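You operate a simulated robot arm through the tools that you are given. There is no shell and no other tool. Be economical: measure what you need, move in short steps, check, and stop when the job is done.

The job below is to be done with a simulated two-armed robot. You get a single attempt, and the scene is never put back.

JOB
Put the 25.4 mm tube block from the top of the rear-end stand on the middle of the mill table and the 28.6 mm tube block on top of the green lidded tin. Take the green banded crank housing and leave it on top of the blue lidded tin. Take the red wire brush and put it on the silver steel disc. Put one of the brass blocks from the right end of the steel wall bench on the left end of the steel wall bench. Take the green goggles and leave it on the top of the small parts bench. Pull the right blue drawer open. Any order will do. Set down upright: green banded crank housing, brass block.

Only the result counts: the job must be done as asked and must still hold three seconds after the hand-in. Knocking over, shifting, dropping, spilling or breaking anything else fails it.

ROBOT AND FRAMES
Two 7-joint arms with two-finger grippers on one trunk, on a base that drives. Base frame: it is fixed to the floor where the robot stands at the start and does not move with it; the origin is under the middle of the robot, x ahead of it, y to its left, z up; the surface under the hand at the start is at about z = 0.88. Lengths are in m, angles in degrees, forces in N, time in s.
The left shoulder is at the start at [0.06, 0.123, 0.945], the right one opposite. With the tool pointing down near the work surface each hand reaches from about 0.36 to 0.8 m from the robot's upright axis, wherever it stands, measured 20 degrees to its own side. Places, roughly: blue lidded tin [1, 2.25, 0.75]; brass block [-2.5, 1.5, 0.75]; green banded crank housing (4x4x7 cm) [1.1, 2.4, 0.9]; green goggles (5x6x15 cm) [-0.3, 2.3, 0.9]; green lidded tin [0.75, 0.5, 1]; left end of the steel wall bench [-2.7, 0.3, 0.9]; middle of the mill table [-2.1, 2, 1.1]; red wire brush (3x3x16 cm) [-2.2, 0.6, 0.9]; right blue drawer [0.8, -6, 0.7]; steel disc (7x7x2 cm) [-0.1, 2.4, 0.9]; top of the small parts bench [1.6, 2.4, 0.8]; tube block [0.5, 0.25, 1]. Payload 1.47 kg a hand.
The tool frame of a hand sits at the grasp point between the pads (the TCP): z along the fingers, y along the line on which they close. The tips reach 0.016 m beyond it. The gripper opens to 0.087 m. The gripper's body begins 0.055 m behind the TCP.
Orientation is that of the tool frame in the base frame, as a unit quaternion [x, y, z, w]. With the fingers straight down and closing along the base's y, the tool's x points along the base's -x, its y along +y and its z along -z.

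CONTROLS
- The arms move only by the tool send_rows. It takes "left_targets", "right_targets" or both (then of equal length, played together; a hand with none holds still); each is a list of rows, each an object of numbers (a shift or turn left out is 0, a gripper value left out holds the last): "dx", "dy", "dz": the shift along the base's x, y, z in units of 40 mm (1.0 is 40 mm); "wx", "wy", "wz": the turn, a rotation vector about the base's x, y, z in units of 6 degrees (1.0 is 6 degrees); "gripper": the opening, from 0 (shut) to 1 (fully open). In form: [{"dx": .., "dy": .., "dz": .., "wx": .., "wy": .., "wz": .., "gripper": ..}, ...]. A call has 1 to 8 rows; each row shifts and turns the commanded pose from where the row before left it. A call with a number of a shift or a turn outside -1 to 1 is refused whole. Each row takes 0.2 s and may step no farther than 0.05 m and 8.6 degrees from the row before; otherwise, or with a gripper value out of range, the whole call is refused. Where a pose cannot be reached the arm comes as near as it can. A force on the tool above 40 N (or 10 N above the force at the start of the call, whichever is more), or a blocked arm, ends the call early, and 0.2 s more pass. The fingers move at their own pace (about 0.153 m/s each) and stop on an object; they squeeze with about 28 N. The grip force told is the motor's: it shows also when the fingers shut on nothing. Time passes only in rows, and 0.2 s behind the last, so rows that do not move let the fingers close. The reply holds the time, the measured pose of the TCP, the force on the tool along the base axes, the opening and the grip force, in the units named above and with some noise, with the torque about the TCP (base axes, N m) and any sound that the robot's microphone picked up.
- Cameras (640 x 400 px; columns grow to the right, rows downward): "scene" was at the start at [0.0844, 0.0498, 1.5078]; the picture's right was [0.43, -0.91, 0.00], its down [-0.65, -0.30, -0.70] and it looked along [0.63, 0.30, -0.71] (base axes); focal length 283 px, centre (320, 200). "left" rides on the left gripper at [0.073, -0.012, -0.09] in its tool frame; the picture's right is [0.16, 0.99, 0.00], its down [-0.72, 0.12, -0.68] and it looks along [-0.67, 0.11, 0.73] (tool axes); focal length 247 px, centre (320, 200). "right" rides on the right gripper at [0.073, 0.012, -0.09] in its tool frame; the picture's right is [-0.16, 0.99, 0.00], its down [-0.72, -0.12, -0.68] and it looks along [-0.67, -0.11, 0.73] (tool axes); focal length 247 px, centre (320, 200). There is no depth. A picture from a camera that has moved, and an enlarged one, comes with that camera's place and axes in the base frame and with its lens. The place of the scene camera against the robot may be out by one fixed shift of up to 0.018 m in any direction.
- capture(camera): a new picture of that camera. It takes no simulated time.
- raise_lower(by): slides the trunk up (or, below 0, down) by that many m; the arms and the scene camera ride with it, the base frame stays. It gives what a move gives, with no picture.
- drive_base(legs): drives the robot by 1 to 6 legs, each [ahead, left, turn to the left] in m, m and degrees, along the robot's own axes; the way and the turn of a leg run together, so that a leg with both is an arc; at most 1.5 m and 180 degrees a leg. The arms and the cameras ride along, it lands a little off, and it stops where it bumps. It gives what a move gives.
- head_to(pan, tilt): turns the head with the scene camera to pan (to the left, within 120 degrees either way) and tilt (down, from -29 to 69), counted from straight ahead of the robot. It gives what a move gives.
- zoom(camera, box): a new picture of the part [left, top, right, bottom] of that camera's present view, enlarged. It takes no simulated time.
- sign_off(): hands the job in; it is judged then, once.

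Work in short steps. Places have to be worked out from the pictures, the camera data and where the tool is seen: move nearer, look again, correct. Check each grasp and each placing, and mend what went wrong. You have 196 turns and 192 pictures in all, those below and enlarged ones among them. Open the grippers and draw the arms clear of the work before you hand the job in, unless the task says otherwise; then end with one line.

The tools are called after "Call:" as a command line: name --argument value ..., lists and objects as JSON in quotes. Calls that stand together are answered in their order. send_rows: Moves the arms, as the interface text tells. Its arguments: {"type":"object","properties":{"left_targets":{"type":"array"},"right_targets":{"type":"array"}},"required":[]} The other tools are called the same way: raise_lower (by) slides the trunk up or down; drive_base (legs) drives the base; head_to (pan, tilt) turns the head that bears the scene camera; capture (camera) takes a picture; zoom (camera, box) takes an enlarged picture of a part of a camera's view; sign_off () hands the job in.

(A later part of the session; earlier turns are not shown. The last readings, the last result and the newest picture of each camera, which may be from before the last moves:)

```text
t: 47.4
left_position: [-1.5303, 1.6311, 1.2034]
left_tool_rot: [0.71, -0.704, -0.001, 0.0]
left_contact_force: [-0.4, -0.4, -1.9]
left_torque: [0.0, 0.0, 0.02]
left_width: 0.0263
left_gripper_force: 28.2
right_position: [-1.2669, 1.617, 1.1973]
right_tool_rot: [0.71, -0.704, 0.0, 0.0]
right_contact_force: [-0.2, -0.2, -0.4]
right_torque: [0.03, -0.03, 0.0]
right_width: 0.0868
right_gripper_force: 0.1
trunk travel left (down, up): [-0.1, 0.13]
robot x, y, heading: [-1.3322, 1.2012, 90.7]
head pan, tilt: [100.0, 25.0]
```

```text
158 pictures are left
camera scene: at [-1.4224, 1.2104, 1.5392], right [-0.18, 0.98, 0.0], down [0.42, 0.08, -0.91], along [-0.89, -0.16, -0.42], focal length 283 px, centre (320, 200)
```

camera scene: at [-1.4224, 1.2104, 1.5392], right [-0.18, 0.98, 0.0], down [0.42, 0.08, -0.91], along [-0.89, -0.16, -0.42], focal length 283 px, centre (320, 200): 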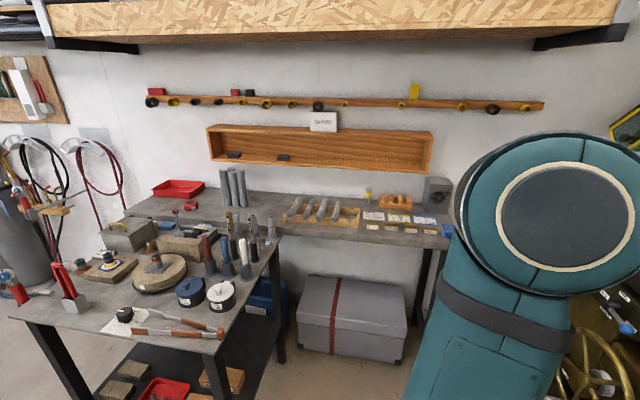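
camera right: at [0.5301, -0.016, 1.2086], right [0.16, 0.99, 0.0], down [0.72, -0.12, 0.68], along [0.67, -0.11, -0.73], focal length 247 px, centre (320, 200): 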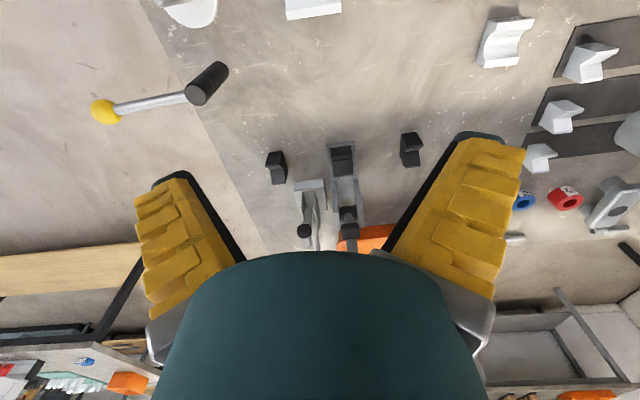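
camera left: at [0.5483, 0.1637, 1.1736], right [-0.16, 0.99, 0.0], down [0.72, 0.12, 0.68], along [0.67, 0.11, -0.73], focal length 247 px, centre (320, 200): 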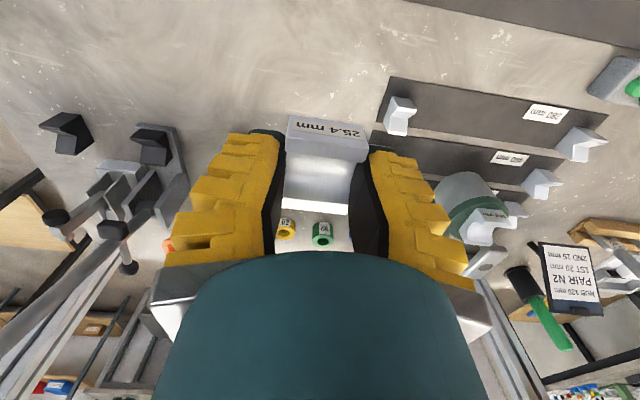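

The wall bench with brass bits at its right end and the brazing bench are visible; I zoom in to identify brush and brass blocks.

Call:
zoom --camera "scene" --box '[330, 170, 460, 251]'

Call:
zoom --camera "scene" --box '[110, 160, 290, 272]'

Call:
zoom --camera "scene" --box '[0, 240, 240, 390]'

```text
4.92 times, centred on (395, 210) of scene
camera zoom: at [-1.4224, 1.2104, 1.5392], right [-0.18, 0.98, 0.0], down [0.42, 0.08, -0.91], along [-0.89, -0.16, -0.42], focal length 1395 px, centre (-49, 148)
```

zoom: 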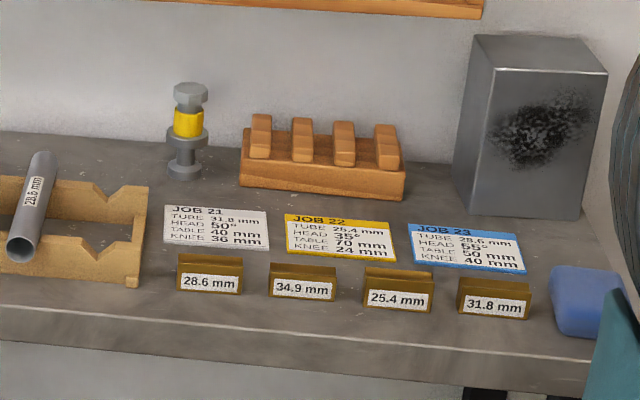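

```text
3.56 times, centred on (200, 216) of scene
camera zoom: at [-1.4224, 1.2104, 1.5392], right [-0.18, 0.98, 0.0], down [0.42, 0.08, -0.91], along [-0.89, -0.16, -0.42], focal length 1008 px, centre (747, 143)
```

zoom: 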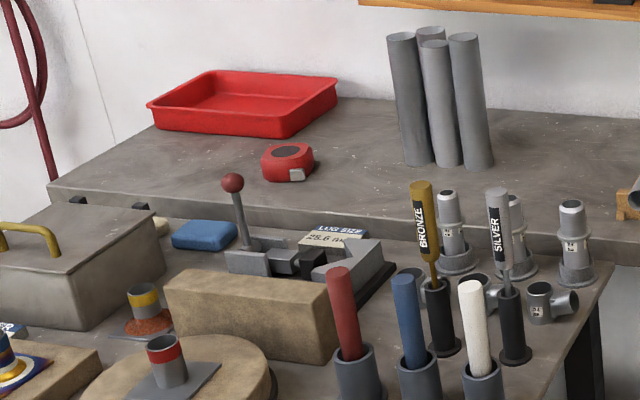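

```text
2.67 times, centred on (120, 315) of scene
camera zoom: at [-1.4224, 1.2104, 1.5392], right [-0.18, 0.98, 0.0], down [0.42, 0.08, -0.91], along [-0.89, -0.16, -0.42], focal length 756 px, centre (853, -107)
```

zoom: 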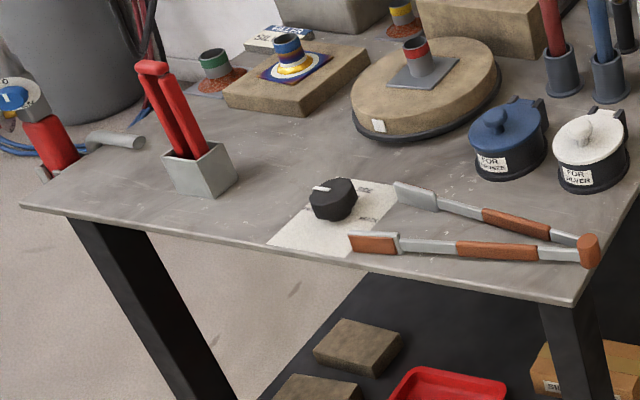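

The red brush is a stick in a cup near (-2.16, 0.67), the brass blocks stand at about (-2.55, 1.4), and free room on the left end is near (-2.6, 0.15). First the mill: I slide left to face it and look.

Call:
drive_base --legs '[[0, 0.62, 0]]'

Call:
raise_lower --by 0.125

Call:
head_to --pan 5 --tilt 35

Call:
capture --camera "scene"

Call:
capture --camera "right"

```text
t: 53.4
left_position: [-2.1517, 1.6246, 1.203]
left_tool_rot: [0.712, -0.702, 0.0, 0.0]
left_contact_force: [-0.6, -0.3, 0.1]
left_torque: [0.03, 0.0, -0.03]
left_width: 0.0266
left_gripper_force: 28.0
right_position: [-1.8883, 1.6102, 1.1988]
right_tool_rot: [0.711, -0.703, 0.0, 0.0]
right_contact_force: [-0.6, 1.1, -0.2]
right_torque: [0.03, 0.01, -0.01]
right_width: 0.0871
right_gripper_force: 0.0
trunk travel left (down, up): [-0.1, 0.13]
robot x, y, heading: [-1.9527, 1.1948, 90.8]
head pan, tilt: [100.0, 25.0]
```

```text
t: 54.9
left_position: [-2.1519, 1.6232, 1.3278]
left_tool_rot: [0.711, -0.703, 0.0, 0.0]
left_contact_force: [0.5, 0.5, -0.8]
left_torque: [-0.01, 0.01, -0.01]
left_width: 0.0266
left_gripper_force: 29.2
right_position: [-1.8872, 1.6101, 1.321]
right_tool_rot: [0.711, -0.703, 0.0, -0.001]
right_contact_force: [-0.5, 0.2, -0.9]
right_torque: [-0.01, -0.01, -0.03]
right_width: 0.0869
right_gripper_force: 0.2
trunk travel left (down, up): [-0.225, 0.005]
robot x, y, heading: [-1.9541, 1.1966, 90.9]
head pan, tilt: [100.0, 25.0]
```

```text
t: 56.6
left_position: [-2.1526, 1.6236, 1.3281]
left_tool_rot: [0.711, -0.703, 0.0, 0.0]
left_contact_force: [-0.8, 0.8, -1.3]
left_torque: [0.0, 0.03, 0.03]
left_width: 0.0264
left_gripper_force: 28.1
right_position: [-1.8882, 1.6101, 1.3227]
right_tool_rot: [0.712, -0.703, 0.0, -0.001]
right_contact_force: [0.5, -0.3, 0.4]
right_torque: [0.02, -0.04, 0.0]
right_width: 0.0871
right_gripper_force: 0.1
trunk travel left (down, up): [-0.225, 0.005]
robot x, y, heading: [-1.9524, 1.1931, 90.7]
head pan, tilt: [5.0, 35.0]
```

```text
154 pictures are left
camera scene: at [-1.9607, 1.3085, 1.6484], right [0.99, 0.1, 0.0], down [0.06, -0.57, -0.82], along [-0.08, 0.82, -0.57], focal length 283 px, centre (320, 200)
```

scene: 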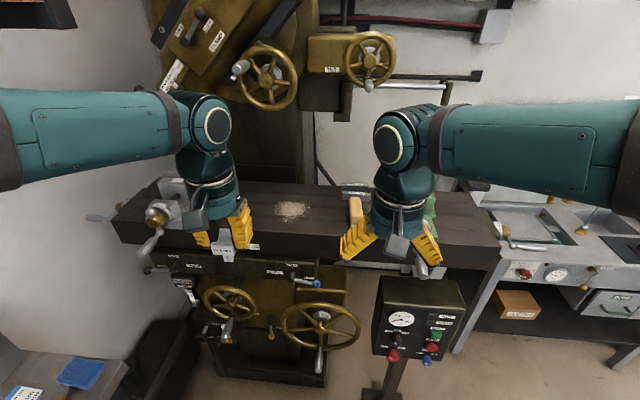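

```text
153 pictures are left
camera right: at [-1.8987, 1.5383, 1.4119], right [-0.99, 0.15, 0.0], down [0.11, 0.73, 0.68], along [0.1, 0.67, -0.73], focal length 247 px, centre (320, 200)
```

right: 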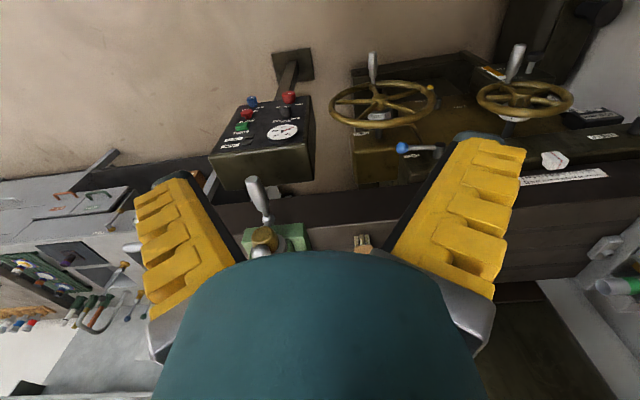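

Mill table middle is about (-2.09, 2.04), z 1.1, with a chip heap there. I drive 0.12 m nearer and check the clearance above the table.

Call:
drive_base --legs '[[0.12, 0, -0.8]]'

Call:
head_to --pan 10 --tilt 20

Call:
capture --camera "scene"

Call:
capture --camera "left"

```text
t: 57.8
left_position: [-2.1457, 1.7466, 1.328]
left_tool_rot: [-0.706, 0.708, 0.0, -0.001]
left_contact_force: [-0.7, -0.2, -1.6]
left_torque: [-0.01, 0.04, -0.02]
left_width: 0.0267
left_gripper_force: 28.4
right_position: [-1.884, 1.7296, 1.3234]
right_tool_rot: [-0.707, 0.707, 0.0, -0.001]
right_contact_force: [-0.3, 0.0, -0.2]
right_torque: [-0.02, 0.03, -0.03]
right_width: 0.0871
right_gripper_force: 0.0
trunk travel left (down, up): [-0.225, 0.005]
robot x, y, heading: [-1.9525, 1.3122, 89.9]
head pan, tilt: [5.0, 35.0]
```

```text
t: 58.6
left_position: [-2.1464, 1.7462, 1.328]
left_tool_rot: [-0.707, 0.708, 0.0, 0.0]
left_contact_force: [0.5, 0.2, -1.3]
left_torque: [0.0, 0.02, -0.02]
left_width: 0.0263
left_gripper_force: 27.8
right_position: [-1.8828, 1.7295, 1.3225]
right_tool_rot: [-0.706, 0.708, 0.0, 0.0]
right_contact_force: [-0.3, -0.5, -0.8]
right_torque: [0.0, 0.0, -0.03]
right_width: 0.0871
right_gripper_force: 0.2
trunk travel left (down, up): [-0.225, 0.005]
robot x, y, heading: [-1.9505, 1.3153, 89.9]
head pan, tilt: [10.0, 20.0]
```

```text
152 pictures are left
camera scene: at [-1.9684, 1.4317, 1.6722], right [0.99, 0.17, 0.0], down [0.06, -0.34, -0.94], along [-0.16, 0.93, -0.34], focal length 283 px, centre (320, 200)
```

scene: 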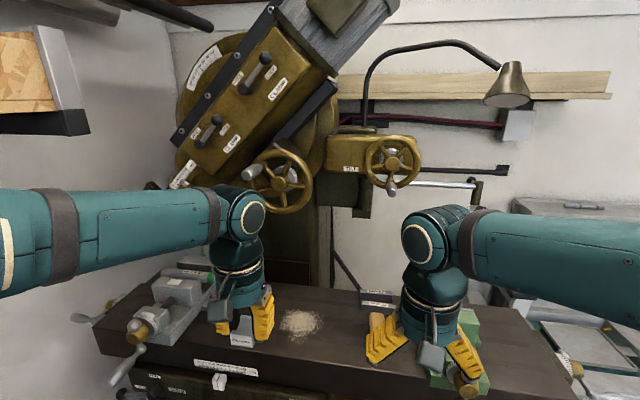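

```text
151 pictures are left
camera left: at [-2.134, 1.6733, 1.4183], right [-0.99, -0.16, 0.0], down [-0.11, 0.72, 0.68], along [-0.11, 0.67, -0.73], focal length 247 px, centre (320, 200)
```

left: 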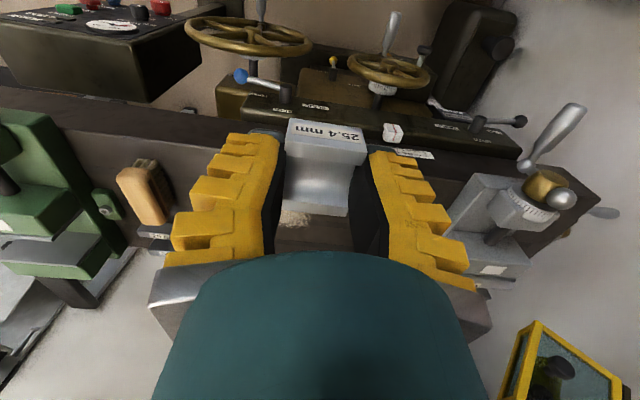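

The mill's head and wheel overhang the rear of the table; I choose a spot toward the middle, just right of the chips, near (-2.045, 2.0), and approach partway while checking clearance.

Call:
send_rows --left_targets '[{"dx": 0.7, "dy": 0.5, "dz": -0.3}, {"dx": 0.7, "dy": 0.6, "dz": -0.5}, {"dx": 0.7, "dy": 0.7, "dz": -0.5}, {"dx": 0.4, "dy": 0.9, "dz": -0.5}, {"dy": 0.9, "dz": -0.5}, {"dy": 0.7}]'

Call:
capture --camera "scene"

Call:
capture --camera "left"

Call:
capture --camera "right"

```text
t: 60.0
left_position: [-2.0465, 1.9197, 1.235]
left_tool_rot: [-0.706, 0.709, -0.001, -0.001]
left_contact_force: [0.0, 0.1, -0.9]
left_torque: [-0.04, 0.02, 0.01]
left_width: 0.0266
left_gripper_force: 28.5
right_position: [-1.8828, 1.7295, 1.3239]
right_tool_rot: [-0.706, 0.708, -0.001, 0.0]
right_contact_force: [1.2, 0.3, -0.8]
right_torque: [-0.02, -0.01, -0.03]
right_width: 0.0867
right_gripper_force: 0.0
trunk travel left (down, up): [-0.225, 0.005]
robot x, y, heading: [-1.9531, 1.3156, 90.0]
head pan, tilt: [10.0, 20.0]
```

```text
150 pictures are left
camera scene: at [-1.9679, 1.4331, 1.6722], right [0.99, 0.17, 0.0], down [0.06, -0.34, -0.94], along [-0.16, 0.93, -0.34], focal length 283 px, centre (320, 200)
```

scene: 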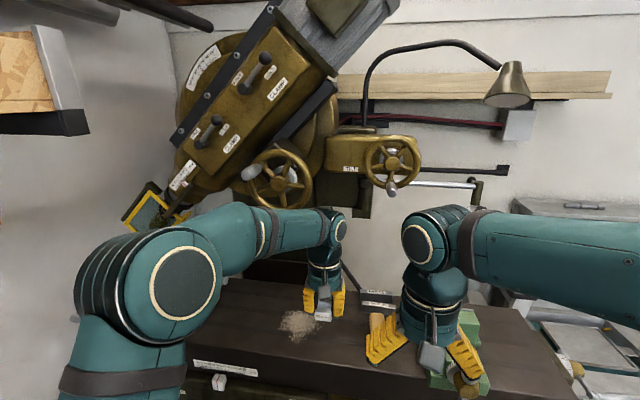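

```text
149 pictures are left
camera left: at [-2.0343, 1.8471, 1.3245], right [-0.99, -0.16, 0.0], down [-0.11, 0.72, 0.68], along [-0.11, 0.67, -0.73], focal length 247 px, centre (320, 200)
```

left: 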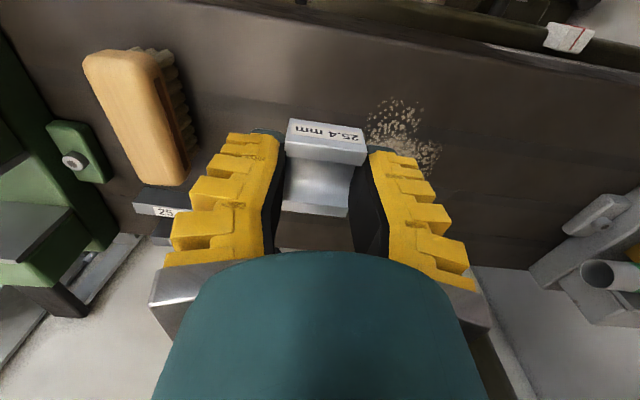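

```text
148 pictures are left
camera right: at [-1.8942, 1.6578, 1.4118], right [-0.99, 0.16, 0.0], down [0.12, 0.72, 0.68], along [0.11, 0.67, -0.73], focal length 247 px, centre (320, 200)
```

right: 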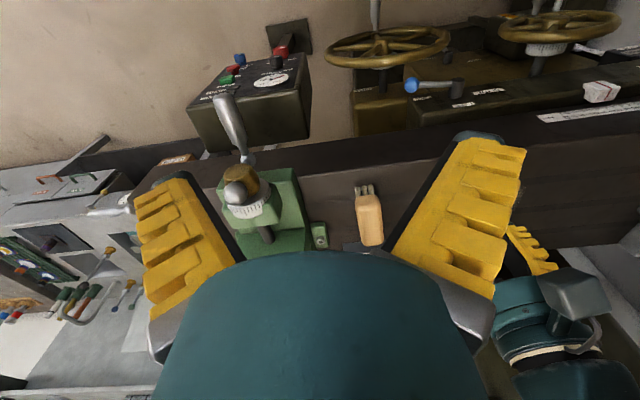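

The spot under the hand is clear between the chips and the wooden brush. I move 0.06 further in (y about 1.98) and lower toward contact.

Call:
send_rows --left_targets '[{"dy": 1}, {"dy": 0.5, "dz": -0.8}, {"dz": -1}, {"dz": -0.5}, {"dz": -0.2}]'

Call:
capture --camera "left"

Call:
zoom --camera "scene" --box '[240, 230, 400, 330]'

```text
t: 61.2
left_position: [-2.0459, 1.9785, 1.1386]
left_tool_rot: [-0.706, 0.708, 0.002, 0.003]
left_contact_force: [-2.9, 2.1, 23.9]
left_torque: [0.1, 0.03, -0.01]
left_width: 0.0361
left_gripper_force: 27.8
right_position: [-1.8824, 1.7271, 1.3241]
right_tool_rot: [-0.706, 0.708, 0.001, 0.002]
right_contact_force: [-0.2, -0.7, -0.1]
right_torque: [-0.05, -0.01, 0.02]
right_width: 0.087
right_gripper_force: 0.0
trunk travel left (down, up): [-0.225, 0.005]
robot x, y, heading: [-1.9529, 1.3141, 90.0]
head pan, tilt: [10.0, 20.0]
```

```text
147 pictures are left
camera left: at [-2.0338, 1.9052, 1.2285], right [-0.99, -0.16, 0.0], down [-0.12, 0.72, 0.69], along [-0.11, 0.68, -0.73], focal length 247 px, centre (320, 200)
```

left: 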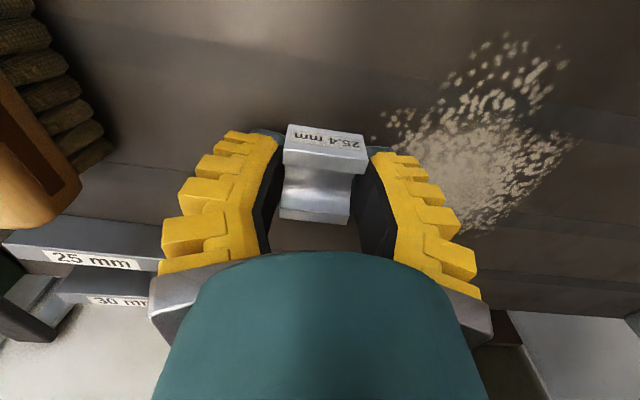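

```text
4.00 times, centred on (320, 280) of scene
camera zoom: at [-1.9682, 1.4303, 1.6727], right [0.99, 0.17, 0.0], down [0.06, -0.34, -0.94], along [-0.16, 0.93, -0.34], focal length 1133 px, centre (320, -120)
```

zoom: 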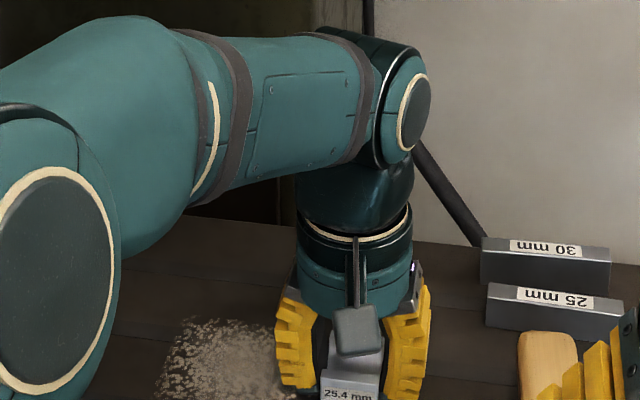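

Contact felt at 24 N; the block sits on the table. I open and rise.

Call:
send_rows --left_targets '[{"dz": 0.1}, {"gripper": 0.75}, {}, {"dz": 0.5}, {"dz": 1}, {"dz": 1}]'

Call:
capture --camera "left"

```text
t: 62.6
left_position: [-2.0462, 1.9799, 1.2402]
left_tool_rot: [-0.707, 0.708, 0.0, 0.0]
left_contact_force: [0.6, 0.3, -1.4]
left_torque: [0.02, 0.01, 0.0]
left_width: 0.0691
left_gripper_force: 3.4
right_position: [-1.8829, 1.7285, 1.3227]
right_tool_rot: [-0.707, 0.708, 0.0, 0.001]
right_contact_force: [0.2, 0.7, -1.4]
right_torque: [-0.02, -0.03, -0.01]
right_width: 0.087
right_gripper_force: 0.1
trunk travel left (down, up): [-0.225, 0.005]
robot x, y, heading: [-1.9538, 1.3127, 89.9]
head pan, tilt: [10.0, 20.0]
```

```text
145 pictures are left
camera left: at [-2.0343, 1.9069, 1.3301], right [-0.99, -0.16, 0.0], down [-0.11, 0.72, 0.68], along [-0.11, 0.67, -0.73], focal length 247 px, centre (320, 200)
```

left: 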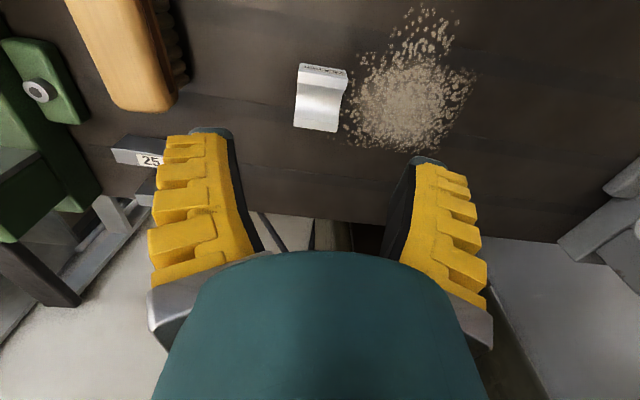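

The block stands on the mill table by the chips. I retract the left hand, back off a little, turn left to face the wall bench and lower the trunk.

Call:
send_rows --left_targets '[{"dz": 0.8}, {"dy": -1, "dz": 0.5}, {"dy": -1, "dz": 0.5}, {"dy": -1, "dx": -0.5}, {"dy": -1, "dx": -0.5}, {"dy": -1, "dx": -0.5}]'

Call:
drive_base --legs '[[-0.06, 0, 0], [0, 0, 90]]'

Call:
raise_lower --by -0.12

Call:
head_to --pan 0 --tilt 40

Call:
capture --camera "scene"

Call:
capture --camera "right"

```text
t: 64.0
left_position: [-2.1095, 1.7756, 1.3131]
left_tool_rot: [-0.706, 0.708, 0.0, 0.0]
left_contact_force: [-0.1, -0.2, 1.1]
left_torque: [0.03, -0.02, -0.03]
left_width: 0.0692
left_gripper_force: 2.8
right_position: [-1.8846, 1.7274, 1.3237]
right_tool_rot: [-0.707, 0.708, 0.0, 0.0]
right_contact_force: [0.4, -0.1, -0.4]
right_torque: [0.05, -0.02, -0.02]
right_width: 0.0869
right_gripper_force: 0.0
trunk travel left (down, up): [-0.225, 0.005]
robot x, y, heading: [-1.9568, 1.3202, 90.2]
head pan, tilt: [10.0, 20.0]
```

```text
t: 68.8
left_position: [-2.4154, 1.0991, 1.3138]
left_tool_rot: [1.0, 0.0, 0.0, 0.0]
left_contact_force: [0.0, 0.2, -0.3]
left_torque: [0.0, 0.0, 0.01]
left_width: 0.0694
left_gripper_force: 3.2
right_position: [-2.3678, 1.3243, 1.324]
right_tool_rot: [1.0, 0.0, 0.0, 0.0]
right_contact_force: [-1.1, 0.0, -0.4]
right_torque: [-0.03, -0.04, -0.03]
right_width: 0.0871
right_gripper_force: 0.1
trunk travel left (down, up): [-0.225, 0.005]
robot x, y, heading: [-1.9507, 1.2555, 180.1]
head pan, tilt: [10.0, 20.0]
```

```text
t: 70.3
left_position: [-2.4164, 1.1008, 1.1933]
left_tool_rot: [1.0, 0.0, 0.0, 0.0]
left_contact_force: [-1.2, 0.6, 0.9]
left_torque: [-0.01, 0.0, 0.01]
left_width: 0.0694
left_gripper_force: 2.9
right_position: [-2.3677, 1.3238, 1.2028]
right_tool_rot: [1.0, 0.001, 0.0, 0.0]
right_contact_force: [-0.2, 0.7, -0.5]
right_torque: [-0.01, 0.01, 0.04]
right_width: 0.0868
right_gripper_force: 0.2
trunk travel left (down, up): [-0.105, 0.125]
robot x, y, heading: [-1.9533, 1.2527, 179.8]
head pan, tilt: [10.0, 20.0]
```

```text
t: 71.1
left_position: [-2.4159, 1.1001, 1.192]
left_tool_rot: [1.0, -0.001, 0.0, -0.001]
left_contact_force: [0.0, 0.6, 0.2]
left_torque: [-0.01, -0.01, 0.02]
left_width: 0.0694
left_gripper_force: 2.7
right_position: [-2.3664, 1.3241, 1.2026]
right_tool_rot: [1.0, 0.0, 0.0, 0.0]
right_contact_force: [0.1, -0.1, -0.7]
right_torque: [0.01, -0.01, -0.02]
right_width: 0.0871
right_gripper_force: 0.0
trunk travel left (down, up): [-0.105, 0.125]
robot x, y, heading: [-1.9548, 1.2555, 180.1]
head pan, tilt: [0.0, 40.0]
```

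```text
144 pictures are left
camera scene: at [-2.0475, 1.2699, 1.5209], right [0.0, 1.0, 0.0], down [0.64, 0.0, -0.77], along [-0.77, 0.0, -0.64], focal length 283 px, centre (320, 200)
```

scene: 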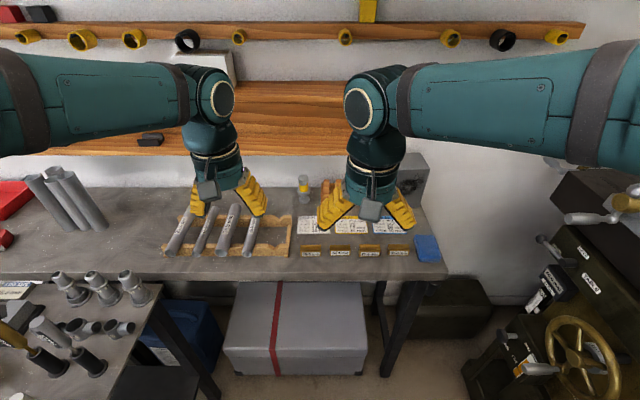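

```text
143 pictures are left
camera right: at [-2.2947, 1.3133, 1.2921], right [-0.16, -0.99, 0.0], down [-0.72, 0.12, 0.68], along [-0.67, 0.11, -0.73], focal length 247 px, centre (320, 200)
```

right: 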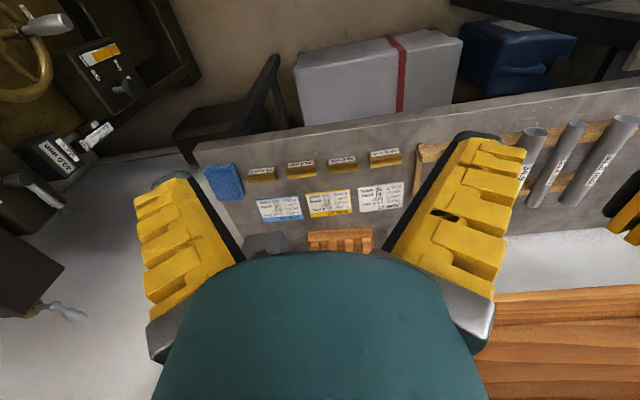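

The brass blocks stand along y with 6 cm wide label faces, so I must close along x. I turn the right wrist 90° while moving above the leftmost block (28.6) near (-2.569, 1.233).

Call:
send_rows --right_targets '[{"wz": 1, "dx": -0.3}, {"wz": 1, "dx": -0.3}, {"wz": 1, "dx": -0.3}, {"wz": 1, "dx": -0.3}, {"wz": 1, "dx": -0.3, "dy": -0.3}, {"wz": 1, "dx": -0.3, "dy": -0.3}, {"wz": 1, "dx": -0.3, "dy": -0.3}, {"wz": 1, "dx": -0.3, "dy": -0.3}]'

Call:
send_rows --right_targets '[{"wz": 1, "dx": -0.4, "dy": -0.3}, {"wz": 1, "dx": -0.4, "dy": -0.3}, {"wz": 1, "dx": -0.4, "dy": -0.3}, {"wz": 1, "dx": -0.4, "dz": -0.5}, {"wz": 1, "dx": -0.5, "dz": -0.5}, {"wz": 1, "dx": -0.5, "dz": -0.5, "gripper": 0.7}, {"wz": 1, "dz": -0.5}]'

Call:
capture --camera "right"

Call:
capture --camera "scene"

```text
t: 72.9
left_position: [-2.416, 1.0996, 1.1928]
left_tool_rot: [1.0, 0.0, 0.0, 0.0]
left_contact_force: [-0.6, 0.3, 0.0]
left_torque: [0.04, -0.03, -0.04]
left_width: 0.0697
left_gripper_force: 3.2
right_position: [-2.4644, 1.276, 1.2014]
right_tool_rot: [0.913, 0.407, -0.001, 0.0]
right_contact_force: [-0.2, -0.2, -0.6]
right_torque: [0.02, -0.04, 0.01]
right_width: 0.087
right_gripper_force: 0.0
trunk travel left (down, up): [-0.105, 0.125]
robot x, y, heading: [-1.9505, 1.2551, 180.2]
head pan, tilt: [0.0, 40.0]
```

```text
t: 74.5
left_position: [-2.4162, 1.0996, 1.1928]
left_tool_rot: [1.0, 0.0, 0.0, 0.0]
left_contact_force: [0.3, 0.4, 0.4]
left_torque: [0.02, -0.04, 0.0]
left_width: 0.0691
left_gripper_force: 3.0
right_position: [-2.5677, 1.2398, 1.1238]
right_tool_rot: [0.706, 0.708, -0.001, 0.0]
right_contact_force: [0.4, -0.5, -0.2]
right_torque: [-0.04, 0.01, -0.02]
right_width: 0.0654
right_gripper_force: 3.1
trunk travel left (down, up): [-0.105, 0.125]
robot x, y, heading: [-1.9565, 1.2571, 179.9]
head pan, tilt: [0.0, 40.0]
```

```text
142 pictures are left
camera right: at [-2.5558, 1.3134, 1.2127], right [0.99, -0.16, 0.0], down [-0.11, -0.72, 0.68], along [-0.11, -0.67, -0.73], focal length 247 px, centre (320, 200)
```

right: 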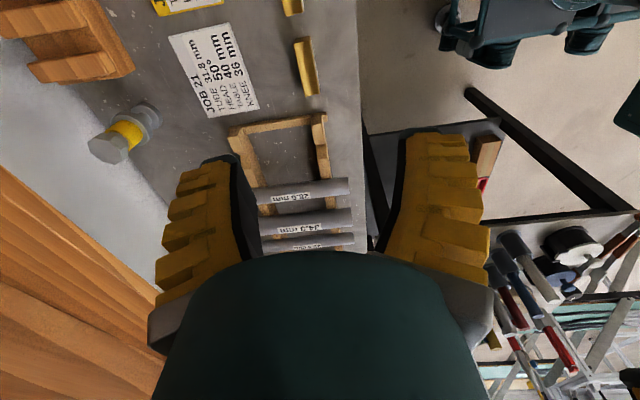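

```text
141 pictures are left
camera scene: at [-2.0474, 1.27, 1.5209], right [0.0, 1.0, 0.0], down [0.64, 0.0, -0.77], along [-0.77, 0.0, -0.64], focal length 283 px, centre (320, 200)
```

scene: 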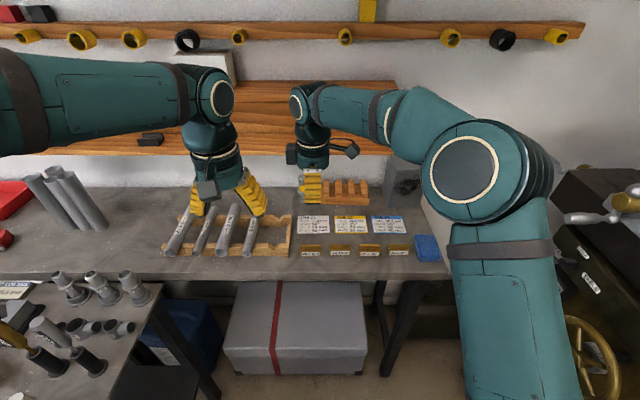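

From here the block reads at about (-2.583, 1.234), aligned with y. I lower to z 1.0 over it and re-check.

Call:
send_rows --right_targets '[{"dx": -0.35, "dy": -0.1, "dz": -1}, {"dz": -1}, {"dz": -1}]'

Call:
capture --camera "right"

Call:
zoom --camera "scene" --box '[260, 180, 380, 270]'

```text
t: 75.3
left_position: [-2.4169, 1.0999, 1.1933]
left_tool_rot: [1.0, 0.0, 0.001, -0.001]
left_contact_force: [0.6, -0.1, -0.3]
left_torque: [0.02, 0.01, 0.02]
left_width: 0.0693
left_gripper_force: 2.5
right_position: [-2.5826, 1.2346, 1.0013]
right_tool_rot: [0.708, 0.706, 0.001, 0.001]
right_contact_force: [0.3, 0.4, 0.7]
right_torque: [0.02, -0.02, 0.03]
right_width: 0.0656
right_gripper_force: 3.4
trunk travel left (down, up): [-0.105, 0.125]
robot x, y, heading: [-1.9552, 1.2525, 180.1]
head pan, tilt: [0.0, 40.0]
```

```text
140 pictures are left
camera right: at [-2.5706, 1.3094, 1.0902], right [0.99, -0.16, 0.0], down [-0.12, -0.72, 0.68], along [-0.11, -0.67, -0.73], focal length 247 px, centre (320, 200)
```

right: 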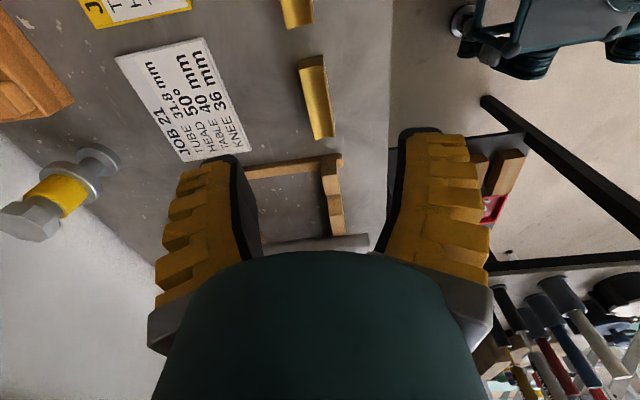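

```text
4.44 times, centred on (320, 225) of scene
camera zoom: at [-2.0486, 1.2698, 1.5207], right [0.0, 1.0, 0.0], down [0.64, 0.0, -0.77], along [-0.77, 0.0, -0.64], focal length 1259 px, centre (320, 89)
```

zoom: 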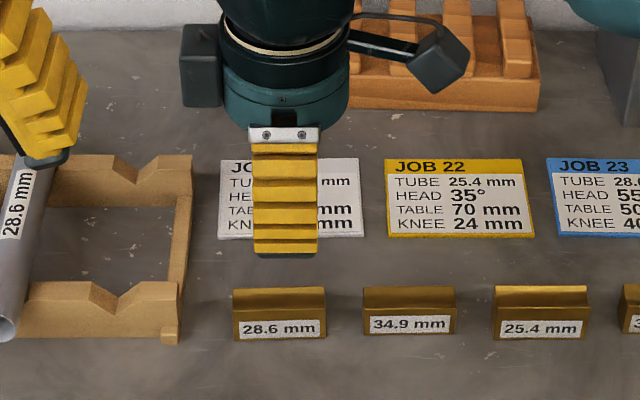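

The block lies centred between the fingers at (-2.584, 1.236). I lower to z 0.902, grip, and lift.

Call:
send_rows --right_targets '[{"dz": -1}, {"dz": -1}, {"dz": -0.48}, {"gripper": 0}, {}, {}]'

Call:
send_rows --right_targets '[{"dz": 0.5}, {"dz": 1}, {"dz": 1}, {"dz": 1}]'

Call:
capture --camera "right"

Call:
zoom --camera "scene" --box '[260, 160, 420, 270]'

```text
t: 76.7
left_position: [-2.4159, 1.1011, 1.194]
left_tool_rot: [1.0, -0.001, 0.0, 0.0]
left_contact_force: [0.2, 1.1, -0.8]
left_torque: [-0.01, 0.0, 0.01]
left_width: 0.0691
left_gripper_force: 3.1
right_position: [-2.5815, 1.2355, 0.9041]
right_tool_rot: [0.707, 0.707, 0.0, -0.001]
right_contact_force: [-0.3, -0.2, 10.3]
right_torque: [-0.01, 0.0, -0.05]
right_width: 0.0062
right_gripper_force: 27.7
trunk travel left (down, up): [-0.105, 0.125]
robot x, y, heading: [-1.9528, 1.2582, 180.0]
head pan, tilt: [0.0, 40.0]
```

```text
t: 77.7
left_position: [-2.4148, 1.1012, 1.1926]
left_tool_rot: [1.0, -0.001, -0.001, -0.001]
left_contact_force: [0.1, 0.3, 0.1]
left_torque: [-0.02, 0.0, 0.0]
left_width: 0.0694
left_gripper_force: 2.8
right_position: [-2.5832, 1.236, 1.0434]
right_tool_rot: [0.708, 0.707, 0.0, 0.0]
right_contact_force: [0.1, -0.1, -0.2]
right_torque: [-0.02, -0.02, -0.01]
right_width: 0.0001
right_gripper_force: 28.0
trunk travel left (down, up): [-0.105, 0.125]
robot x, y, heading: [-1.9511, 1.2557, 179.8]
head pan, tilt: [0.0, 40.0]
```

```text
138 pictures are left
camera right: at [-2.5703, 1.3104, 1.1323], right [0.99, -0.16, 0.0], down [-0.12, -0.72, 0.68], along [-0.11, -0.67, -0.73], focal length 247 px, centre (320, 200)
```

right: 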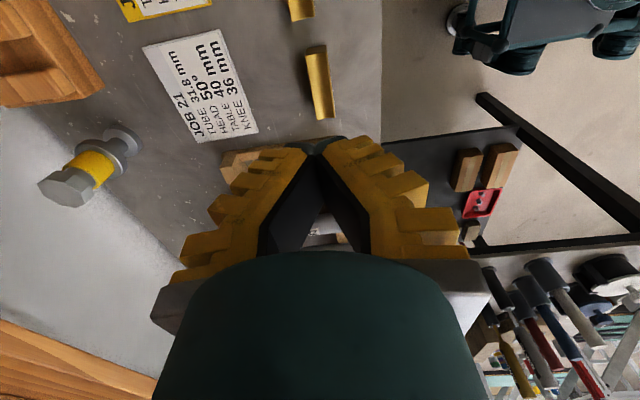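

```text
3.64 times, centred on (340, 215) of scene
camera zoom: at [-2.0469, 1.27, 1.5209], right [0.0, 1.0, 0.0], down [0.64, 0.0, -0.77], along [-0.77, 0.0, -0.64], focal length 1030 px, centre (247, 146)
```

zoom: 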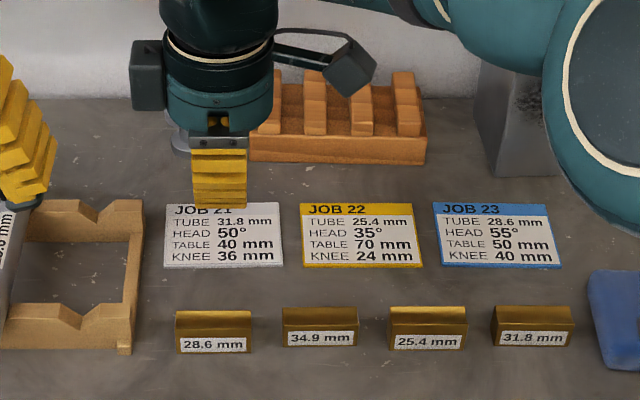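

The fingers closed on the block's very top only, and slid off; triangulating the two views puts the block centre lower (z≈0.86) at (-2.586, 1.227). I reopen and go lower, watching force.

Call:
send_rows --right_targets '[{"gripper": 0.7}, {"dx": -0.08, "dy": -0.2}, {"dz": -1}, {"dz": -1}, {"dz": -1}, {"dz": -0.75}, {}]'

Call:
zoom --camera "scene" --box '[270, 200, 370, 270]'

Call:
capture --camera "right"

```text
t: 79.3
left_position: [-2.4162, 1.1007, 1.1932]
left_tool_rot: [1.0, 0.0, 0.0, 0.0]
left_contact_force: [-0.8, 0.6, -0.9]
left_torque: [0.01, 0.02, -0.03]
left_width: 0.0694
left_gripper_force: 2.7
right_position: [-2.5856, 1.2296, 0.8921]
right_tool_rot: [0.707, 0.707, -0.001, -0.001]
right_contact_force: [-0.6, 1.6, 0.5]
right_torque: [0.01, 0.01, 0.0]
right_width: 0.0654
right_gripper_force: 3.0
trunk travel left (down, up): [-0.105, 0.125]
robot x, y, heading: [-1.9523, 1.2532, 180.2]
head pan, tilt: [0.0, 40.0]
```

```text
5.71 times, centred on (320, 235) of scene
camera zoom: at [-2.0473, 1.27, 1.5209], right [0.0, 1.0, 0.0], down [0.64, 0.0, -0.77], along [-0.77, 0.0, -0.64], focal length 1619 px, centre (320, 0)
```

zoom: 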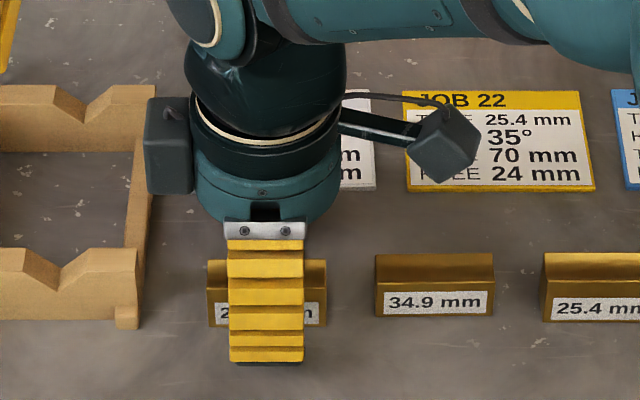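

```text
135 pictures are left
camera right: at [-2.5733, 1.3034, 0.9824], right [0.99, -0.16, 0.0], down [-0.12, -0.72, 0.68], along [-0.11, -0.67, -0.73], focal length 247 px, centre (320, 200)
```

right: 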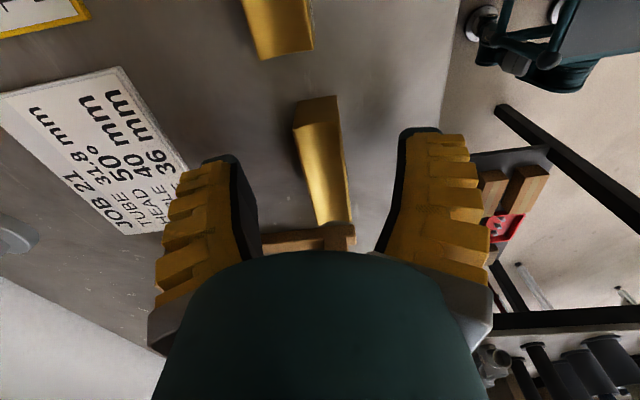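

The block is between the fingers but the tips aren't near the bench yet. I inch down further until near contact.

Call:
send_rows --right_targets '[{"dz": -0.2}, {"dz": -0.2}, {"dz": -0.2}]'

Call:
zoom --camera "scene" --box '[270, 220, 370, 290]'

```text
t: 80.1
left_position: [-2.4162, 1.1012, 1.1936]
left_tool_rot: [1.0, 0.0, -0.001, 0.0]
left_contact_force: [0.0, 0.7, 1.0]
left_torque: [-0.03, 0.0, 0.02]
left_width: 0.0692
left_gripper_force: 3.0
right_position: [-2.5855, 1.2303, 0.8723]
right_tool_rot: [0.708, 0.706, -0.003, -0.001]
right_contact_force: [-3.1, 0.9, 14.6]
right_torque: [0.02, -0.65, 0.11]
right_width: 0.0686
right_gripper_force: 4.8
trunk travel left (down, up): [-0.105, 0.125]
robot x, y, heading: [-1.952, 1.2556, 180.0]
head pan, tilt: [0.0, 40.0]
```

```text
5.71 times, centred on (320, 255) of scene
camera zoom: at [-2.0463, 1.2702, 1.5211], right [0.0, 1.0, 0.0], down [0.64, 0.0, -0.77], along [-0.77, 0.0, -0.64], focal length 1619 px, centre (320, -114)
```

zoom: 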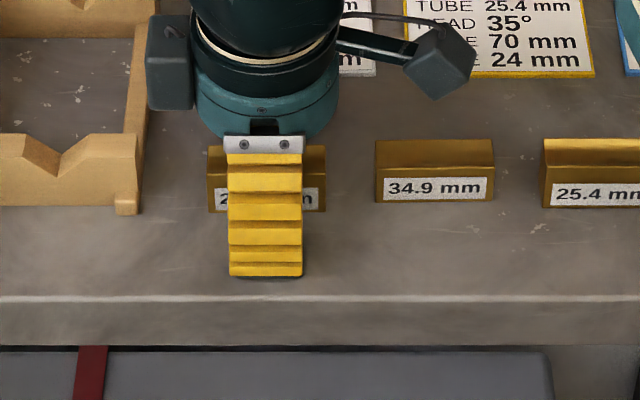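

Contact with the bench at tip z≈0.857, so this bench is at about 0.856. I rise 3 mm and close, then lift.

Call:
send_rows --right_targets '[{"dz": 0.1}, {"gripper": 0}, {}, {}, {}]'

Call:
send_rows --right_targets '[{"dz": 0.4}, {"dz": 0.6}, {"dz": 1}, {"dz": 1}, {"dz": 1}]'

Call:
capture --camera "right"

```text
t: 81.3
left_position: [-2.4139, 1.0992, 1.1941]
left_tool_rot: [1.0, 0.0, -0.001, -0.001]
left_contact_force: [-0.7, -1.1, 0.1]
left_torque: [-0.01, -0.03, 0.01]
left_width: 0.0692
left_gripper_force: 2.9
right_position: [-2.5844, 1.2292, 0.8756]
right_tool_rot: [0.707, 0.707, -0.002, -0.001]
right_contact_force: [6.2, -0.7, 26.3]
right_torque: [0.03, -0.24, 0.2]
right_width: 0.0098
right_gripper_force: 28.3
trunk travel left (down, up): [-0.105, 0.125]
robot x, y, heading: [-1.95, 1.2563, 180.2]
head pan, tilt: [0.0, 40.0]
```

```text
t: 82.5
left_position: [-2.4154, 1.1003, 1.1935]
left_tool_rot: [1.0, 0.001, 0.0, 0.0]
left_contact_force: [0.1, -0.1, -0.1]
left_torque: [0.0, 0.0, -0.01]
left_width: 0.0695
left_gripper_force: 2.8
right_position: [-2.5852, 1.2279, 1.0362]
right_tool_rot: [0.707, 0.707, 0.0, 0.0]
right_contact_force: [0.0, 0.3, -3.7]
right_torque: [0.03, 0.06, 0.05]
right_width: 0.0095
right_gripper_force: 27.9
trunk travel left (down, up): [-0.105, 0.125]
robot x, y, heading: [-1.9569, 1.2524, 179.9]
head pan, tilt: [0.0, 40.0]
```

```text
133 pictures are left
camera right: at [-2.5727, 1.3016, 1.1244], right [0.99, -0.16, 0.0], down [-0.12, -0.72, 0.68], along [-0.11, -0.67, -0.73], focal length 247 px, centre (320, 200)
```

right: 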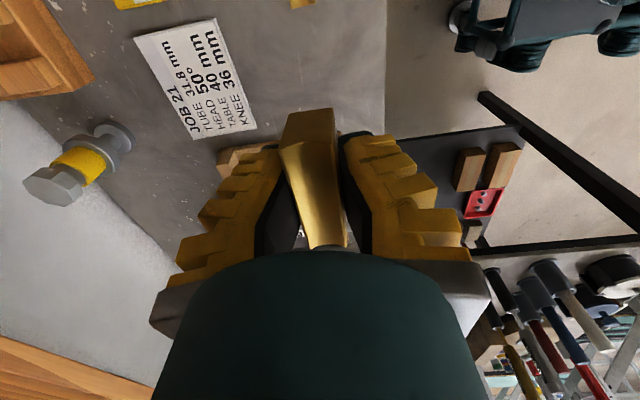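

The brass block is held. I raise and pull it in, then turn left by 50° to face the brazing bench for the red brush.

Call:
send_rows --right_targets '[{"dz": 1}, {"dz": 1}, {"dz": 1}, {"dz": 1}, {"dx": 0.7, "dy": 0.7}, {"dx": 0.7, "dy": 0.7}, {"dx": 0.7, "dy": 0.7}, {"dx": 0.7, "dy": 0.7}]'

Call:
drive_base --legs '[[0, 0, 50]]'

Call:
head_to --pan 20 --tilt 45

Call:
capture --camera "scene"

Call:
capture --camera "left"

```text
t: 84.3
left_position: [-2.4146, 1.1001, 1.1936]
left_tool_rot: [1.0, 0.0, 0.0, 0.001]
left_contact_force: [-0.3, 0.8, 0.5]
left_torque: [0.0, -0.01, 0.03]
left_width: 0.0691
left_gripper_force: 2.8
right_position: [-2.4726, 1.3405, 1.1937]
right_tool_rot: [0.707, 0.707, 0.0, 0.0]
right_contact_force: [0.3, 0.7, -3.4]
right_torque: [-0.04, 0.02, -0.02]
right_width: 0.0094
right_gripper_force: 27.6
trunk travel left (down, up): [-0.105, 0.125]
robot x, y, heading: [-1.9547, 1.2519, 179.9]
head pan, tilt: [0.0, 40.0]
```

```text
t: 87.0
left_position: [-2.1371, 0.8028, 1.1938]
left_tool_rot: [0.909, 0.417, 0.0, 0.0]
left_contact_force: [0.1, -0.6, 0.5]
left_torque: [-0.04, 0.02, 0.05]
left_width: 0.0692
left_gripper_force: 2.9
right_position: [-2.3566, 0.9149, 1.1941]
right_tool_rot: [0.347, 0.938, 0.0, -0.001]
right_contact_force: [0.2, 0.8, -3.4]
right_torque: [0.0, -0.01, -0.01]
right_width: 0.0093
right_gripper_force: 28.2
trunk travel left (down, up): [-0.105, 0.125]
robot x, y, heading: [-1.951, 1.2552, -130.7]
head pan, tilt: [0.0, 40.0]
```

```text
t: 87.8
left_position: [-2.1372, 0.8027, 1.1929]
left_tool_rot: [0.908, 0.418, 0.0, 0.0]
left_contact_force: [0.0, -1.3, -0.1]
left_torque: [0.0, 0.02, -0.01]
left_width: 0.0693
left_gripper_force: 2.8
right_position: [-2.3574, 0.9149, 1.1932]
right_tool_rot: [0.347, 0.938, 0.0, 0.001]
right_contact_force: [-0.1, -0.3, -2.2]
right_torque: [-0.04, 0.03, -0.01]
right_width: 0.0095
right_gripper_force: 28.1
trunk travel left (down, up): [-0.105, 0.125]
robot x, y, heading: [-1.9522, 1.2562, -130.6]
head pan, tilt: [20.0, 45.0]
```

```text
132 pictures are left
camera scene: at [-1.9879, 1.1861, 1.5136], right [-0.94, 0.35, 0.0], down [0.25, 0.66, -0.71], along [-0.25, -0.66, -0.71], focal length 283 px, centre (320, 200)
```

scene: 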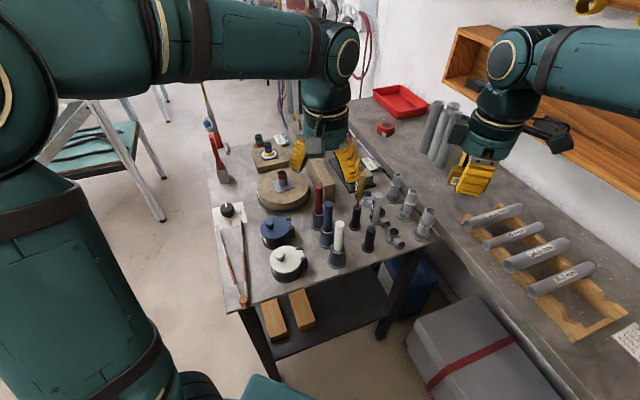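

```text
131 pictures are left
camera left: at [-2.0978, 0.866, 1.2828], right [0.85, -0.52, 0.0], down [-0.38, -0.62, 0.68], along [-0.36, -0.58, -0.73], focal length 247 px, centre (320, 200)
```

left: 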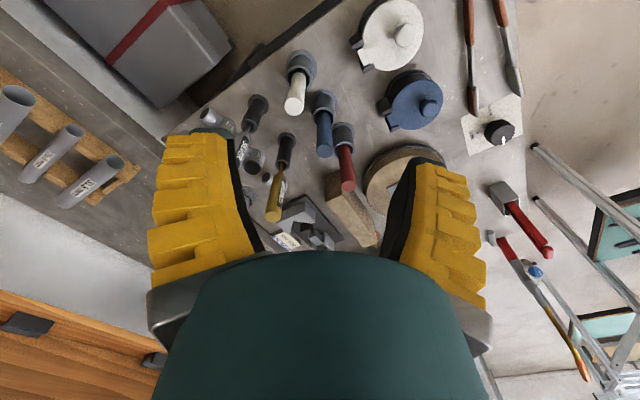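

I zoom both views on the coloured brushes to locate the red one's top and base.

Call:
zoom --camera "left" --box '[260, 60, 420, 220]'

Call:
zoom --camera "scene" --box '[250, 140, 410, 280]'

```text
2.50 times, centred on (340, 140) of left
camera zoom: at [-2.0978, 0.866, 1.2828], right [0.85, -0.52, 0.0], down [-0.38, -0.62, 0.68], along [-0.36, -0.58, -0.73], focal length 617 px, centre (270, 350)
```

zoom: 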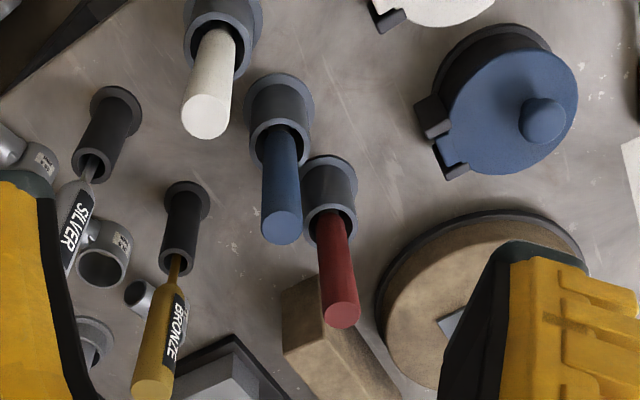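

```text
2.86 times, centred on (330, 210) of scene
camera zoom: at [-1.9879, 1.1861, 1.5136], right [-0.94, 0.35, 0.0], down [0.25, 0.66, -0.71], along [-0.25, -0.66, -0.71], focal length 810 px, centre (291, 171)
```

zoom: 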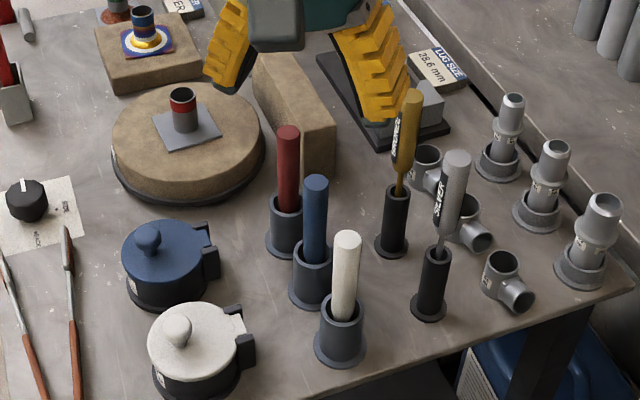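

The red stick is at about (-2.174, 0.667), top z≈1.03, cup rim ≈0.93. I bring the left hand above it and look again.

Call:
send_rows --left_targets '[{"dx": -0.3, "dy": -0.9}, {"dx": -0.3, "dy": -0.9}, {"dx": -0.32, "dy": -0.9}, {"dy": -0.7, "dz": -0.5}, {"dz": -1}]'

Call:
capture --camera "left"

Call:
zoom --camera "scene" --box '[250, 120, 410, 260]'

```text
t: 89.0
left_position: [-2.1735, 0.6661, 1.1343]
left_tool_rot: [0.909, 0.417, 0.001, 0.001]
left_contact_force: [-0.5, -0.2, 0.2]
left_torque: [0.0, 0.01, -0.04]
left_width: 0.0692
left_gripper_force: 2.8
right_position: [-2.3573, 0.9144, 1.1933]
right_tool_rot: [0.347, 0.938, -0.001, 0.0]
right_contact_force: [-0.2, -0.8, -2.5]
right_torque: [-0.05, 0.01, 0.01]
right_width: 0.0095
right_gripper_force: 28.3
trunk travel left (down, up): [-0.105, 0.125]
robot x, y, heading: [-1.9548, 1.2527, -130.9]
head pan, tilt: [20.0, 45.0]
```

```text
128 pictures are left
camera left: at [-2.1342, 0.7296, 1.2235], right [0.85, -0.52, 0.0], down [-0.38, -0.62, 0.68], along [-0.36, -0.58, -0.73], focal length 247 px, centre (320, 200)
```

left: 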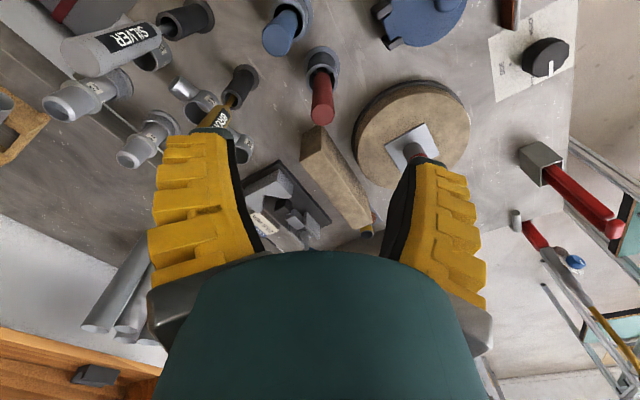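

```text
2.86 times, centred on (330, 190) of scene
camera zoom: at [-1.9882, 1.1859, 1.5135], right [-0.94, 0.35, 0.0], down [0.25, 0.66, -0.71], along [-0.25, -0.66, -0.71], focal length 810 px, centre (291, 229)
```

zoom: 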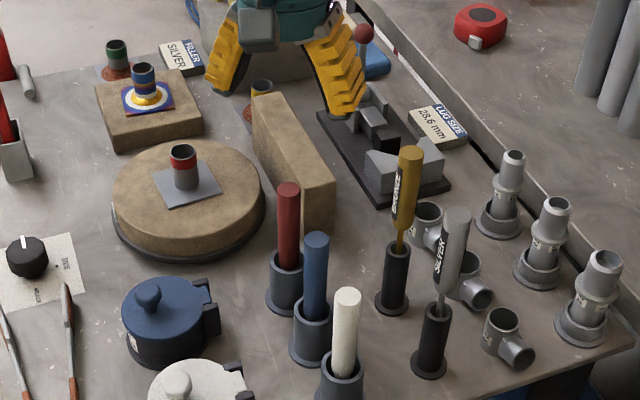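

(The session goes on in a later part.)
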